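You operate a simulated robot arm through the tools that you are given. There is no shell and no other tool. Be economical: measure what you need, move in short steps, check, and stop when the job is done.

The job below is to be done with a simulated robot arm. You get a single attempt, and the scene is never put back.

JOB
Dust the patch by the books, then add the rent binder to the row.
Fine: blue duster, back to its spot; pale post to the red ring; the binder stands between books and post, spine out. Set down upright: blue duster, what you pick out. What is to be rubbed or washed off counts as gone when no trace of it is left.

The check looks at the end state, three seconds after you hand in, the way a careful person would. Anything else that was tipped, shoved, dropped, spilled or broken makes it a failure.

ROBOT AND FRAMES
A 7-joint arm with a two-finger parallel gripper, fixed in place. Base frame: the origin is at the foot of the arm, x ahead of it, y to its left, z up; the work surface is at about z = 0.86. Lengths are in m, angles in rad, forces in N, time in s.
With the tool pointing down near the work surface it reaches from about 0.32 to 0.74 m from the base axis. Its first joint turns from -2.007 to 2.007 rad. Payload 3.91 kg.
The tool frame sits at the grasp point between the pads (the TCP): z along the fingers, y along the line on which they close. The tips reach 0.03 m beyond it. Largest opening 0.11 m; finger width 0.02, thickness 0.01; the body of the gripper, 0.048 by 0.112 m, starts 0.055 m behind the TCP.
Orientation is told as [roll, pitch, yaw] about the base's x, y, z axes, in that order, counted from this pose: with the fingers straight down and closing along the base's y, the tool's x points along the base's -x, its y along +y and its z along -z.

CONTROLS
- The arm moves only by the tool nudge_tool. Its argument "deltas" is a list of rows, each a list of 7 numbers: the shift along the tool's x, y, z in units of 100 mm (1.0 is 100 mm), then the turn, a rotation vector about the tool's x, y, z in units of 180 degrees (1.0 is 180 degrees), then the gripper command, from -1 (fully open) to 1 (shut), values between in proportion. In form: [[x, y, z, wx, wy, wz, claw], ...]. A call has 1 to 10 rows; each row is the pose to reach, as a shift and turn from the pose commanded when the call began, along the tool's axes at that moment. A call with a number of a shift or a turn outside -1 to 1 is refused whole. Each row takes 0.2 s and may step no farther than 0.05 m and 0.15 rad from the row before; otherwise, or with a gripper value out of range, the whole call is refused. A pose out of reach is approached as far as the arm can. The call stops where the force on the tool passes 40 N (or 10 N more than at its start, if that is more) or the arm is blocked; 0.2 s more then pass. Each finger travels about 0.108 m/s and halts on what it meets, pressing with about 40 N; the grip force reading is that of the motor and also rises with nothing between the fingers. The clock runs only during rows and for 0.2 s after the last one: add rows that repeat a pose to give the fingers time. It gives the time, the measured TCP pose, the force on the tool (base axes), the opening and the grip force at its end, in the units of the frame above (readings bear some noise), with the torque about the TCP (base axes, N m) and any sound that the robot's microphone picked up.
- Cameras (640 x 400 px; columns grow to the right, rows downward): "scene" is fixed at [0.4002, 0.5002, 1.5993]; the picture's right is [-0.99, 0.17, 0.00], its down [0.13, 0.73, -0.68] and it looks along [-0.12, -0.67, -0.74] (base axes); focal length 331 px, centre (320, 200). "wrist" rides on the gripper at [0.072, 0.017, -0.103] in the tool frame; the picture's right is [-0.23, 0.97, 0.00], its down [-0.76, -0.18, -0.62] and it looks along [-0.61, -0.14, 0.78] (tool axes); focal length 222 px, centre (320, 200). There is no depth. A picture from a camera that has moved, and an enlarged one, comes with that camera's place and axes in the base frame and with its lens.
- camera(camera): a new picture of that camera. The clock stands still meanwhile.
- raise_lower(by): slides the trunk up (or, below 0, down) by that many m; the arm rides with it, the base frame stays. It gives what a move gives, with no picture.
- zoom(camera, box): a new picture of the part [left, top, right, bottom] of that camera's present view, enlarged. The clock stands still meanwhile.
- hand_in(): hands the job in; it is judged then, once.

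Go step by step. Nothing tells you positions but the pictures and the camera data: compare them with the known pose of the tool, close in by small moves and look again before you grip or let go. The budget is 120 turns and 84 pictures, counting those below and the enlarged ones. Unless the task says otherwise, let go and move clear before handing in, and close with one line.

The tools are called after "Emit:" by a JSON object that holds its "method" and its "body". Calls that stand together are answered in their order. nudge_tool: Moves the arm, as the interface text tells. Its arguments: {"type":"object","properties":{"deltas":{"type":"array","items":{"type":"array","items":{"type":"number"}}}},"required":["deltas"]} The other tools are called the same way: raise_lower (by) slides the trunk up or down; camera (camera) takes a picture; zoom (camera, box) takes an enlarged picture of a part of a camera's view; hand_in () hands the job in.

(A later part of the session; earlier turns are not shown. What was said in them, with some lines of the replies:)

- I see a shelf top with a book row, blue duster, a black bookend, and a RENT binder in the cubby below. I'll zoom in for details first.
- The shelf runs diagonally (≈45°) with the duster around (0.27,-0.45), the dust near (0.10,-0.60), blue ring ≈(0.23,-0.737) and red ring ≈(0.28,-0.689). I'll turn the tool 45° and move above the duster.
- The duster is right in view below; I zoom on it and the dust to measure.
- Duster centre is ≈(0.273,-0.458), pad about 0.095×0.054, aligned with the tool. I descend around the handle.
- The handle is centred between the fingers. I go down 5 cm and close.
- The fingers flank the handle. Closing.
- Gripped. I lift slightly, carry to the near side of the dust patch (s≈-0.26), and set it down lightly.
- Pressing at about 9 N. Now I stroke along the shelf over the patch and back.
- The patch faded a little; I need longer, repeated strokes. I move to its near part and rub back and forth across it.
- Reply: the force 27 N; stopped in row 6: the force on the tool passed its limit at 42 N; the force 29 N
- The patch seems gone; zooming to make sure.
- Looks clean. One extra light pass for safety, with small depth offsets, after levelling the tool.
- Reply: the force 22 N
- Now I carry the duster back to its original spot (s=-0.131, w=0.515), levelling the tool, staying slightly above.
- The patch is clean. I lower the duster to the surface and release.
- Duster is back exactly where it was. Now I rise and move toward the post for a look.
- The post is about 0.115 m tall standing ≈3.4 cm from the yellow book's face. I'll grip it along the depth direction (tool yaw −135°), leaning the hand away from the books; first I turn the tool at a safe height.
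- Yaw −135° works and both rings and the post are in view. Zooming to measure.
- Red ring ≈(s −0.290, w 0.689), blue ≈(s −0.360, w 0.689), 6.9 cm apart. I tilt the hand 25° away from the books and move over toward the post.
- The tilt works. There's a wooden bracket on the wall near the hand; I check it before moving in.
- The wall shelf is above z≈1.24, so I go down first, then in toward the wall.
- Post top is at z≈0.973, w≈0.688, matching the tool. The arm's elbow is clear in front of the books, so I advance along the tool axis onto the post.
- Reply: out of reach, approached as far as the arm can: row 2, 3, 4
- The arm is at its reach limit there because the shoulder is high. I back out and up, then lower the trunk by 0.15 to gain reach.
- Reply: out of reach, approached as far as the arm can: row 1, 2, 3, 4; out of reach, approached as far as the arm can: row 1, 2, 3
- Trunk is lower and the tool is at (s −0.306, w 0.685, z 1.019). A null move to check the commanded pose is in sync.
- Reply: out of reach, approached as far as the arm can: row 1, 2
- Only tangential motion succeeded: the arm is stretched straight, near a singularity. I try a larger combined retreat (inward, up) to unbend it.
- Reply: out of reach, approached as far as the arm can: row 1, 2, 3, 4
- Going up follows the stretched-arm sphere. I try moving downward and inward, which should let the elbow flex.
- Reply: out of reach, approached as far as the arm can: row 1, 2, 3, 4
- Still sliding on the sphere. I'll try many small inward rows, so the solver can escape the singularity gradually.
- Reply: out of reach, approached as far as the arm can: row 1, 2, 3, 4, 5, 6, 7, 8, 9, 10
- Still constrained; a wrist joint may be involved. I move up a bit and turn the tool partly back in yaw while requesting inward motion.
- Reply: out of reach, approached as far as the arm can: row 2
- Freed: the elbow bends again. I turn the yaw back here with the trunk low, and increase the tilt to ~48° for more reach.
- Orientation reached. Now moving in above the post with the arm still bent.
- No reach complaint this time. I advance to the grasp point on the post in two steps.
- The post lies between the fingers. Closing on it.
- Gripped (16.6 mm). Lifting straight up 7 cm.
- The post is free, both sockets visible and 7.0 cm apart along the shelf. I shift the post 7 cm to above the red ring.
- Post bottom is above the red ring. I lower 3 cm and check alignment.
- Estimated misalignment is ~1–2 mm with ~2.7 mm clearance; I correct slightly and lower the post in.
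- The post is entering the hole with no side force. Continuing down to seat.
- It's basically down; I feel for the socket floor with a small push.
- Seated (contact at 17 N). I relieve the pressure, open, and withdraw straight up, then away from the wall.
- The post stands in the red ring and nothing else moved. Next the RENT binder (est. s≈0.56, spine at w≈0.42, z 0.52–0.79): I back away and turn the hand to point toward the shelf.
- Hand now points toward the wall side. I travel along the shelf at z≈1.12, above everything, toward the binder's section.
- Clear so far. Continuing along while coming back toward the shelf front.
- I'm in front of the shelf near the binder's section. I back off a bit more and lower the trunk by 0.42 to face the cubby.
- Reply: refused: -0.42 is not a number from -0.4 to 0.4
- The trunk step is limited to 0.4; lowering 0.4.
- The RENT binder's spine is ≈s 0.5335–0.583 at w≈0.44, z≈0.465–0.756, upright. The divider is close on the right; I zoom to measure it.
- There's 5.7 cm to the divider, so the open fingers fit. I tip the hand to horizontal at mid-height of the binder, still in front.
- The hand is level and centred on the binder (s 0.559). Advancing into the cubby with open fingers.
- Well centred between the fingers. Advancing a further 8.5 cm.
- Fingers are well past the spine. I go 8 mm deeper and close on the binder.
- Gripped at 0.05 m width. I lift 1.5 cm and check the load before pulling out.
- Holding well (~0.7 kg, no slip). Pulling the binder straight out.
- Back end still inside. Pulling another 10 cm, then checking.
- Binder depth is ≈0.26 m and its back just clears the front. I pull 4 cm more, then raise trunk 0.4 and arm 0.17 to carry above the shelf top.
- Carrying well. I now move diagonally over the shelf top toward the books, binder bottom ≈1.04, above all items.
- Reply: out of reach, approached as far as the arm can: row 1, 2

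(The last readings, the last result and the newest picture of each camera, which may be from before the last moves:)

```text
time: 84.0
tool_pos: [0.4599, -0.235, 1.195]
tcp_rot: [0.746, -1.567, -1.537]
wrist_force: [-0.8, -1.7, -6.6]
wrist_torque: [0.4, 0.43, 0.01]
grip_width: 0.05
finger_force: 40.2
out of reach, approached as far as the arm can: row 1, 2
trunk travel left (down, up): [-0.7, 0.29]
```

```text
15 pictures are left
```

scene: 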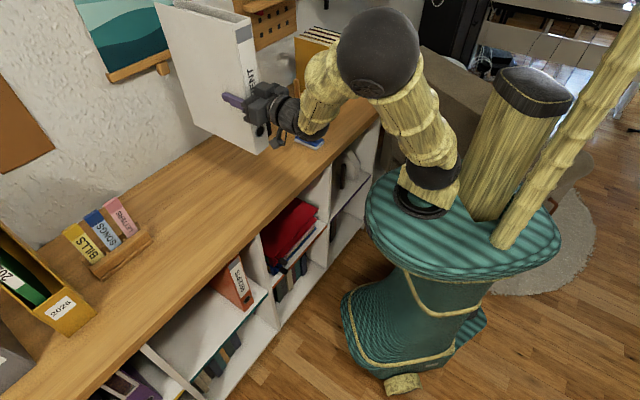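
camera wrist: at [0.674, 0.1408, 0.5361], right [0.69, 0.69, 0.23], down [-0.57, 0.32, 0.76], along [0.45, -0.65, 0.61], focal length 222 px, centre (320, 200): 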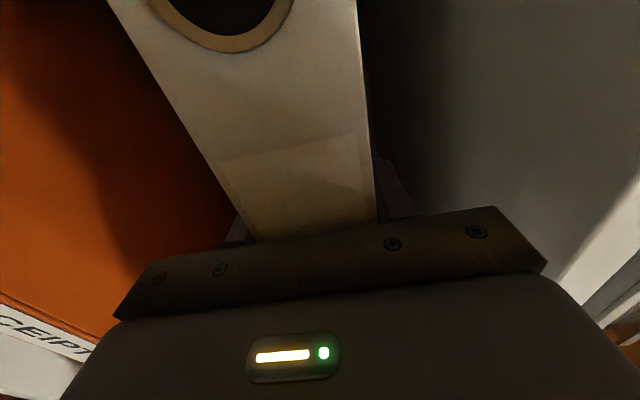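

The arm reconfigured fine. Continuing toward the books at constant depth, then easing back from the wall.

Emit:
{"method": "nudge_tool", "body": {"deltas": [[0, -0.33, 0, 0, 0, 0, 1], [0, -0.66, 0, 0, 0, 0, 1], [0, -1.0, 0, 0, 0, 0, 1]]}}

Emit:
{"method": "nudge_tool", "body": {"deltas": [[0, -0.33, -0.15, 0, 0, 0, 1], [0, -0.66, -0.3, 0, 0, 0, 1], [0, -1.0, -0.5, 0, 0, 0, 1]]}}

Emit:
{"method": "nudge_tool", "body": {"deltas": [[0, -0.33, -0.15, 0, 0, 0, 1], [0, -0.66, -0.3, 0, 0, 0, 1], [0, -1.0, -0.5, 0, 0, 0, 1], [0, -1.0, -0.5, 0, 0, 0, 1]]}}

Emit:
{"method": "camera", "body": {"camera": "scene"}}

```text
time: 84.8
tool_pos: [0.4086, -0.3193, 1.2041]
tcp_rot: [0.71, -1.569, -1.497]
wrist_force: [-0.8, 0.3, -6.3]
wrist_torque: [0.41, 0.4, -0.01]
grip_width: 0.0498
finger_force: 39.9
out of reach, approached as far as the arm can: row 1, 2, 3
trunk travel left (down, up): [-0.7, 0.29]
```

```text
time: 85.6
tool_pos: [0.3171, -0.3847, 1.2161]
tcp_rot: [1.223, -1.568, -2.01]
wrist_force: [-0.4, -0.7, -6.7]
wrist_torque: [0.39, 0.4, -0.03]
grip_width: 0.0499
finger_force: 39.4
out of reach, approached as far as the arm can: row 1, 2, 3
trunk travel left (down, up): [-0.7, 0.29]
```

```text
time: 86.6
tool_pos: [0.2142, -0.4169, 1.2147]
tcp_rot: [0.175, -1.569, -0.961]
wrist_force: [0.1, 0.0, -6.8]
wrist_torque: [0.44, 0.38, -0.02]
grip_width: 0.0498
finger_force: 40.0
trunk travel left (down, up): [-0.7, 0.29]
```

```text
14 pictures are left
```

scene: 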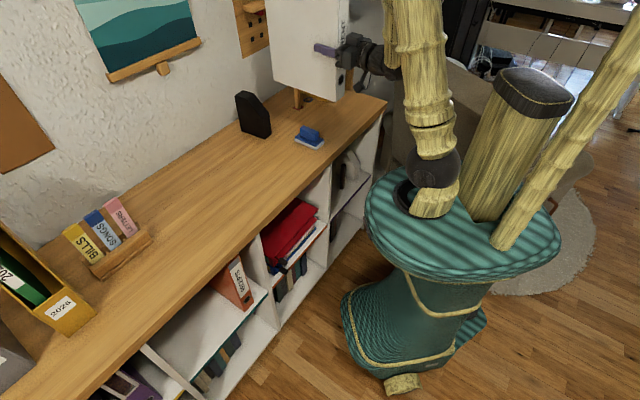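

Back in free range at s=−0.143. Moving on to in front of the slot (s≈−0.345, w≈0.385).

Emit:
{"method": "nudge_tool", "body": {"deltas": [[0, -0.33, -0.15, 0, 0, 0, 1], [0, -0.66, -0.3, 0, 0, 0, 1], [0, -1.0, -0.5, 0, 0, 0, 1]]}}

Emit:
{"method": "nudge_tool", "body": {"deltas": [[0, -0.33, -0.05, 0, 0, 0, 1], [0, -0.66, -0.1, 0, 0, 0, 1], [0, -1.0, -0.1, 0, 0, 0, 1], [0, -1.0, -0.1, 0, 0, 0, 1]]}}

Emit:
{"method": "camera", "body": {"camera": "scene"}}

```text
time: 87.4
tool_pos: [0.1044, -0.4546, 1.215]
tcp_rot: [1.183, -1.569, -1.973]
wrist_force: [0.6, 0.3, -6.4]
wrist_torque: [0.39, 0.41, 0.0]
grip_width: 0.0498
finger_force: 39.9
trunk travel left (down, up): [-0.7, 0.29]
```

```text
time: 88.4
tool_pos: [0.0254, -0.5175, 1.214]
tcp_rot: [0.518, -1.569, -1.307]
wrist_force: [-0.3, -0.1, -6.8]
wrist_torque: [0.4, 0.41, 0.01]
grip_width: 0.05
finger_force: 40.5
trunk travel left (down, up): [-0.7, 0.29]
```

```text
13 pictures are left
```

scene: 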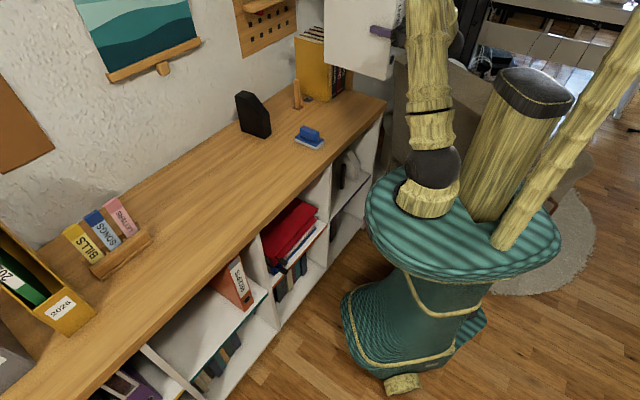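

In front of the slot. Lowering to about 3 cm above the surface.

Emit:
{"method": "nudge_tool", "body": {"deltas": [[0.33, 0.03, 0, 0, 0, 0, 1], [0.66, 0.03, 0, 0, 0, 0, 1], [1.0, 0.03, 0, 0, 0, 0, 1]]}}

Emit:
{"method": "nudge_tool", "body": {"deltas": [[0.33, 0, 0, 0, 0, 0, 1], [0.66, 0, 0, 0, 0, 0, 1], [0.75, 0, 0, 0, 0, 0, 1], [0.75, 0, 0, 0, 0, 0, 1]]}}

Emit:
{"method": "zoom", "body": {"camera": "scene", "box": [270, 0, 430, 120]}}

Emit:
{"method": "camera", "body": {"camera": "wrist"}}

```text
time: 89.2
tool_pos: [0.0281, -0.515, 1.1138]
tcp_rot: [0.409, -1.568, -1.194]
wrist_force: [-0.5, 0.2, -6.7]
wrist_torque: [0.39, 0.35, 0.01]
grip_width: 0.05
finger_force: 40.1
trunk travel left (down, up): [-0.7, 0.29]
```

```text
time: 90.2
tool_pos: [0.0274, -0.5161, 1.041]
tcp_rot: [0.838, -1.569, -1.627]
wrist_force: [0.5, 0.1, -6.6]
wrist_torque: [0.36, 0.41, -0.02]
grip_width: 0.05
finger_force: 40.1
trunk travel left (down, up): [-0.7, 0.29]
```

```text
3.33 times, centred on (350, 60) of scene
camera zoom: at [0.4002, 0.5002, 1.5993], right [-0.99, 0.17, 0.0], down [0.13, 0.73, -0.68], along [-0.12, -0.67, -0.74], focal length 1104 px, centre (220, 667)
```

zoom: 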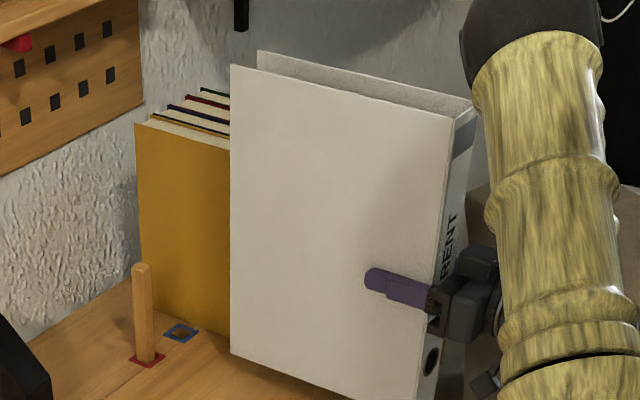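

```text
11 pictures are left
camera wrist: at [-0.0321, -0.4305, 0.9671], right [0.69, 0.69, 0.23], down [-0.57, 0.32, 0.76], along [0.45, -0.65, 0.61], focal length 222 px, centre (320, 200)
```

wrist: 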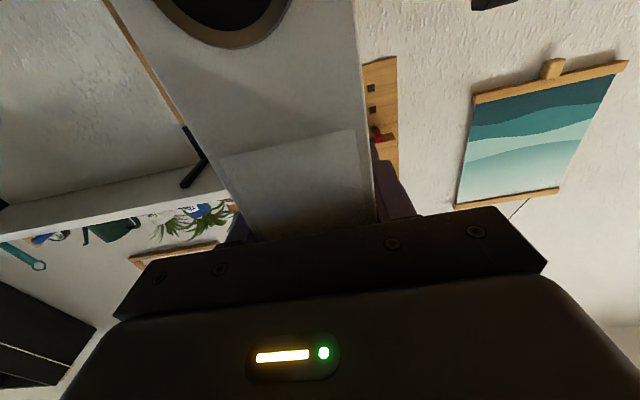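

Aligned: binder faces are ≈2 cm from both the books and the post line. I lower 1.5 cm and slide in 10 cm, then look.

Emit:
{"method": "nudge_tool", "body": {"deltas": [[0.15, 0, 0, 0, 0, 0, 1], [0.15, 0, 0.25, 0, 0, 0, 1], [0.15, 0, 0.5, 0, 0, 0, 1], [0.15, 0, 0.75, 0, 0, 0, 1], [0.15, 0, 1.0, 0, 0, 0, 1], [0.15, 0, 1.0, 0, 0, 0, 1]]}}

Emit:
{"method": "zoom", "body": {"camera": "scene", "box": [250, 0, 410, 120]}}

```text
time: 91.6
tool_pos: [0.1, -0.5859, 1.0223]
tcp_rot: [0.754, -1.568, -1.543]
wrist_force: [-0.7, 0.0, -6.8]
wrist_torque: [0.41, 0.39, 0.01]
grip_width: 0.0496
finger_force: 40.0
trunk travel left (down, up): [-0.7, 0.29]
```

```text
3.33 times, centred on (330, 60) of scene
camera zoom: at [0.4002, 0.5002, 1.5993], right [-0.99, 0.17, 0.0], down [0.13, 0.73, -0.68], along [-0.12, -0.67, -0.74], focal length 1104 px, centre (287, 667)
```

zoom: 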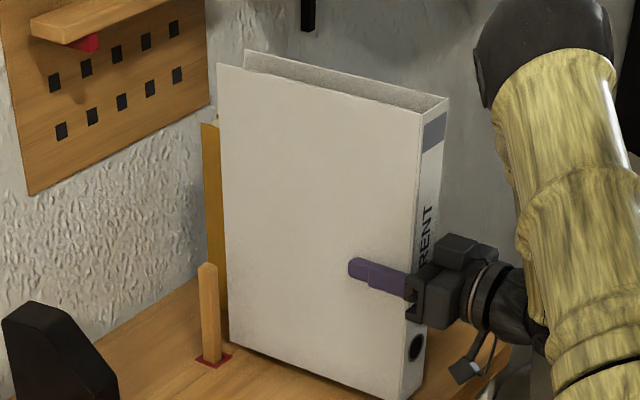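

Sliding nicely between the books and the post. Continuing 9.5 cm.

Emit:
{"method": "nudge_tool", "body": {"deltas": [[0, -0.01, 0.25, 0, 0, 0, 1], [0, -0.01, 0.5, 0, 0, 0, 1], [0, -0.01, 0.75, 0, 0, 0, 1], [0, -0.01, 0.95, 0, 0, 0, 1], [0, -0.01, 0.95, 0, 0, 0, 1]]}}

Emit:
{"method": "zoom", "body": {"camera": "scene", "box": [250, 0, 410, 120]}}

```text
time: 92.8
tool_pos: [0.1672, -0.6549, 1.0247]
tcp_rot: [0.777, -1.57, -1.567]
wrist_force: [0.5, 0.5, -6.0]
wrist_torque: [0.45, 0.38, 0.0]
grip_width: 0.0499
finger_force: 39.9
trunk travel left (down, up): [-0.7, 0.29]
```

```text
3.33 times, centred on (330, 60) of scene
camera zoom: at [0.4002, 0.5002, 1.5993], right [-0.99, 0.17, 0.0], down [0.13, 0.73, -0.68], along [-0.12, -0.67, -0.74], focal length 1104 px, centre (287, 667)
```

zoom: 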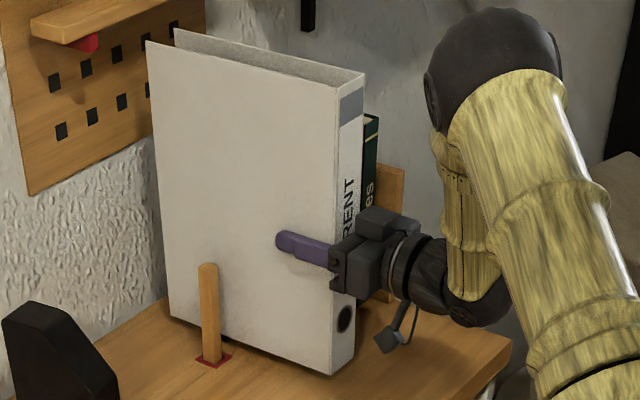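

In position with no contact. Lowering gently to the surface.

Emit:
{"method": "nudge_tool", "body": {"deltas": [[0.04, 0, 0, 0, 0, 0, 1], [0.08, 0, 0, 0, 0, 0, 1], [0.11, 0, 0, 0, 0, 0, 1]]}}

```text
time: 93.6
tool_pos: [0.1656, -0.6555, 1.0154]
tcp_rot: [0.368, -1.57, -1.155]
wrist_force: [-1.0, 0.1, -7.2]
wrist_torque: [0.4, 0.4, 0.0]
grip_width: 0.05
finger_force: 39.5
trunk travel left (down, up): [-0.7, 0.29]
```

Emit:
{"method": "nudge_tool", "body": {"deltas": [[0.02, 0, 0, 0, 0, 0, 1], [0.04, 0, 0, 0, 0, 0, 1]]}}

```text
time: 94.2
tool_pos: [0.1666, -0.6552, 1.0114]
tcp_rot: [3.031, -1.569, 2.463]
wrist_force: [-0.6, 1.5, -2.9]
wrist_torque: [0.08, -0.22, 0.11]
grip_width: 0.0499
finger_force: 39.9
trunk travel left (down, up): [-0.7, 0.29]
```

Contact begins. A couple of millimetres more to seat it.

Emit:
{"method": "nudge_tool", "body": {"deltas": [[0.015, 0, 0, 0, 0, 0, 1], [0.02, 0, 0, 0, 0, 0, 1]]}}

Emit:
{"method": "zoom", "body": {"camera": "scene", "box": [260, 40, 370, 120]}}

```text
time: 94.8
tool_pos: [0.1642, -0.655, 1.0099]
tcp_rot: [-2.993, -1.569, 2.204]
wrist_force: [1.2, -0.7, 5.0]
wrist_torque: [-0.87, -1.33, 0.21]
grip_width: 0.0499
finger_force: 39.8
trunk travel left (down, up): [-0.7, 0.29]
```

```text
5.00 times, centred on (315, 80) of scene
camera zoom: at [0.4002, 0.5002, 1.5993], right [-0.99, 0.17, 0.0], down [0.13, 0.73, -0.68], along [-0.12, -0.67, -0.74], focal length 1656 px, centre (345, 800)
```

zoom: 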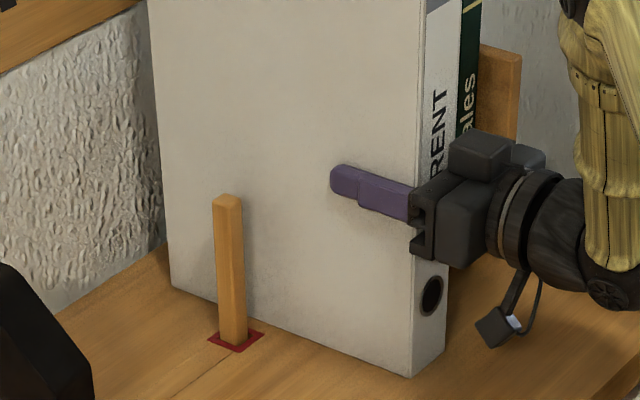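

Binder sits on the surface, upright. I open the fingers just enough (to ~0.066 m) and look before backing out.

Emit:
{"method": "nudge_tool", "body": {"deltas": [[0, 0, 0, 0, 0, 0, 0.08], [0, 0, 0, 0, 0, 0, 0], [0, 0, 0, 0, 0, 0, -0.1], [0, 0, 0, 0, 0, 0, -0.2], [0, 0, 0, 0, 0, 0, -0.2]]}}

Emit:
{"method": "camera", "body": {"camera": "wrist"}}

```text
time: 96.0
tool_pos: [0.1647, -0.655, 1.0087]
tcp_rot: [0.76, -1.57, -1.551]
wrist_force: [-0.4, 0.5, 0.0]
wrist_torque: [0.0, -0.03, -0.05]
grip_width: 0.066
finger_force: 0.1
trunk travel left (down, up): [-0.7, 0.29]
```

```text
7 pictures are left
camera wrist: at [0.1043, -0.5699, 0.9355], right [0.69, 0.69, 0.23], down [-0.57, 0.32, 0.76], along [0.45, -0.65, 0.61], focal length 222 px, centre (320, 200)
```

wrist: 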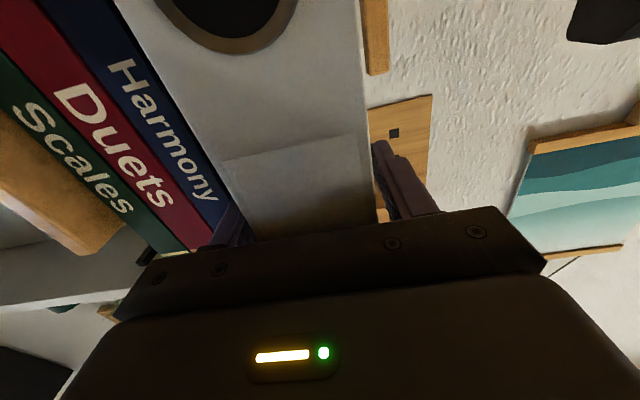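

Fingers are free with zero force. Backing straight out.

Emit:
{"method": "nudge_tool", "body": {"deltas": [[0, 0, -0.15, 0, 0, 0, -0.2], [0, 0, -0.35, 0, 0, 0, -0.2], [0, 0, -0.6, 0, 0, 0, -0.2], [0, 0, -0.85, 0, 0, 0, -0.2], [0, 0, -1.0, 0, 0, 0, -0.2]]}}

Emit:
{"method": "zoom", "body": {"camera": "scene", "box": [220, 0, 400, 160]}}

```text
time: 97.2
tool_pos: [0.0948, -0.5844, 1.0098]
tcp_rot: [1.475, -1.57, -2.264]
wrist_force: [0.4, 0.6, 0.5]
wrist_torque: [-0.01, -0.01, 0.01]
grip_width: 0.0661
finger_force: 0.0
trunk travel left (down, up): [-0.7, 0.29]
```

```text
2.50 times, centred on (310, 80) of scene
camera zoom: at [0.4002, 0.5002, 1.5993], right [-0.99, 0.17, 0.0], down [0.13, 0.73, -0.68], along [-0.12, -0.67, -0.74], focal length 828 px, centre (345, 500)
```

zoom: 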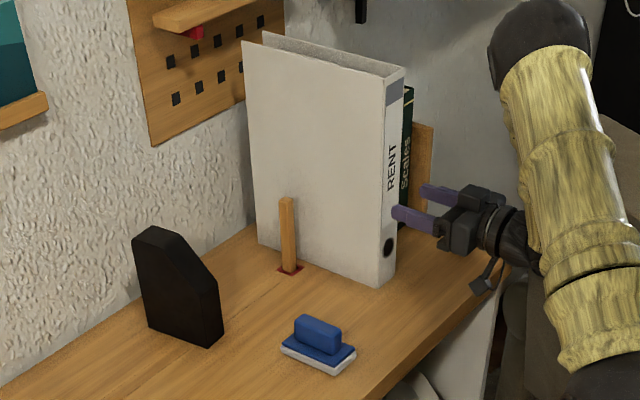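

Binder stands free, spine out. I retreat further and take a last look at the dusted patch.

Emit:
{"method": "nudge_tool", "body": {"deltas": [[0, 0, -0.4, 0, 0, 0, -0.2], [-0.2, 0, -0.8, 0, 0, 0, -0.2], [-0.6, 0, -1.0, 0, 0, 0, -0.2], [-1.0, 0, -1.0, 0, 0, 0, -0.2], [-1.0, 0, -1.0, 0, 0, 0, -0.2]]}}

Emit:
{"method": "zoom", "body": {"camera": "scene", "box": [280, 60, 400, 150]}}

Emit:
{"method": "camera", "body": {"camera": "scene"}}

```text
time: 98.4
tool_pos: [0.025, -0.5095, 1.1106]
tcp_rot: [0.852, -1.567, -1.638]
wrist_force: [0.7, -0.2, -0.3]
wrist_torque: [-0.02, 0.04, -0.03]
grip_width: 0.0659
finger_force: 0.0
trunk travel left (down, up): [-0.7, 0.29]
```

```text
4.44 times, centred on (340, 105) of scene
camera zoom: at [0.4002, 0.5002, 1.5993], right [-0.99, 0.17, 0.0], down [0.13, 0.73, -0.68], along [-0.12, -0.67, -0.74], focal length 1472 px, centre (231, 622)
```

zoom: 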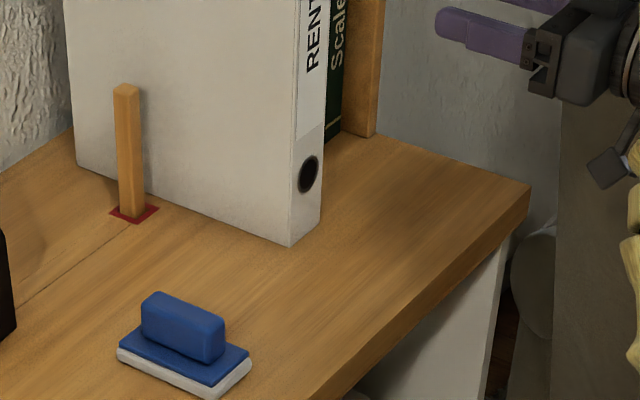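

```text
4 pictures are left
```

scene: 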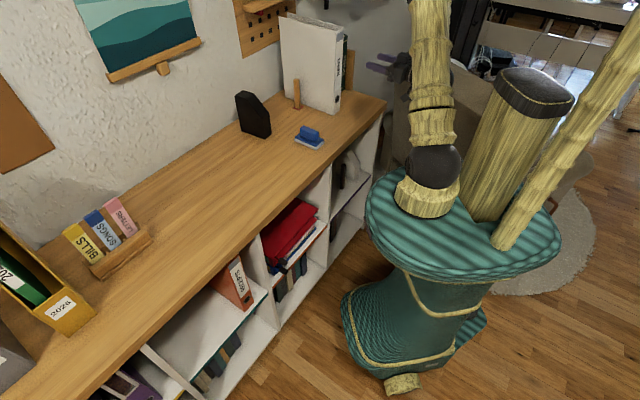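

The patch shows no dust, the duster is back on its spot, and the post stands in the red ring. The RENT binder stands between the books and the post with its spine out, nothing else looks disturbed, and the arm is clear, so I'm handing in.

Emit:
{"method": "hand_in", "body": {}}

```text
The job is handed in.
```

The job is done and handed in: the patch is dusted, the duster is back on its spot, the post is in the red ring, and the RENT binder stands between the books and the post, spine out.
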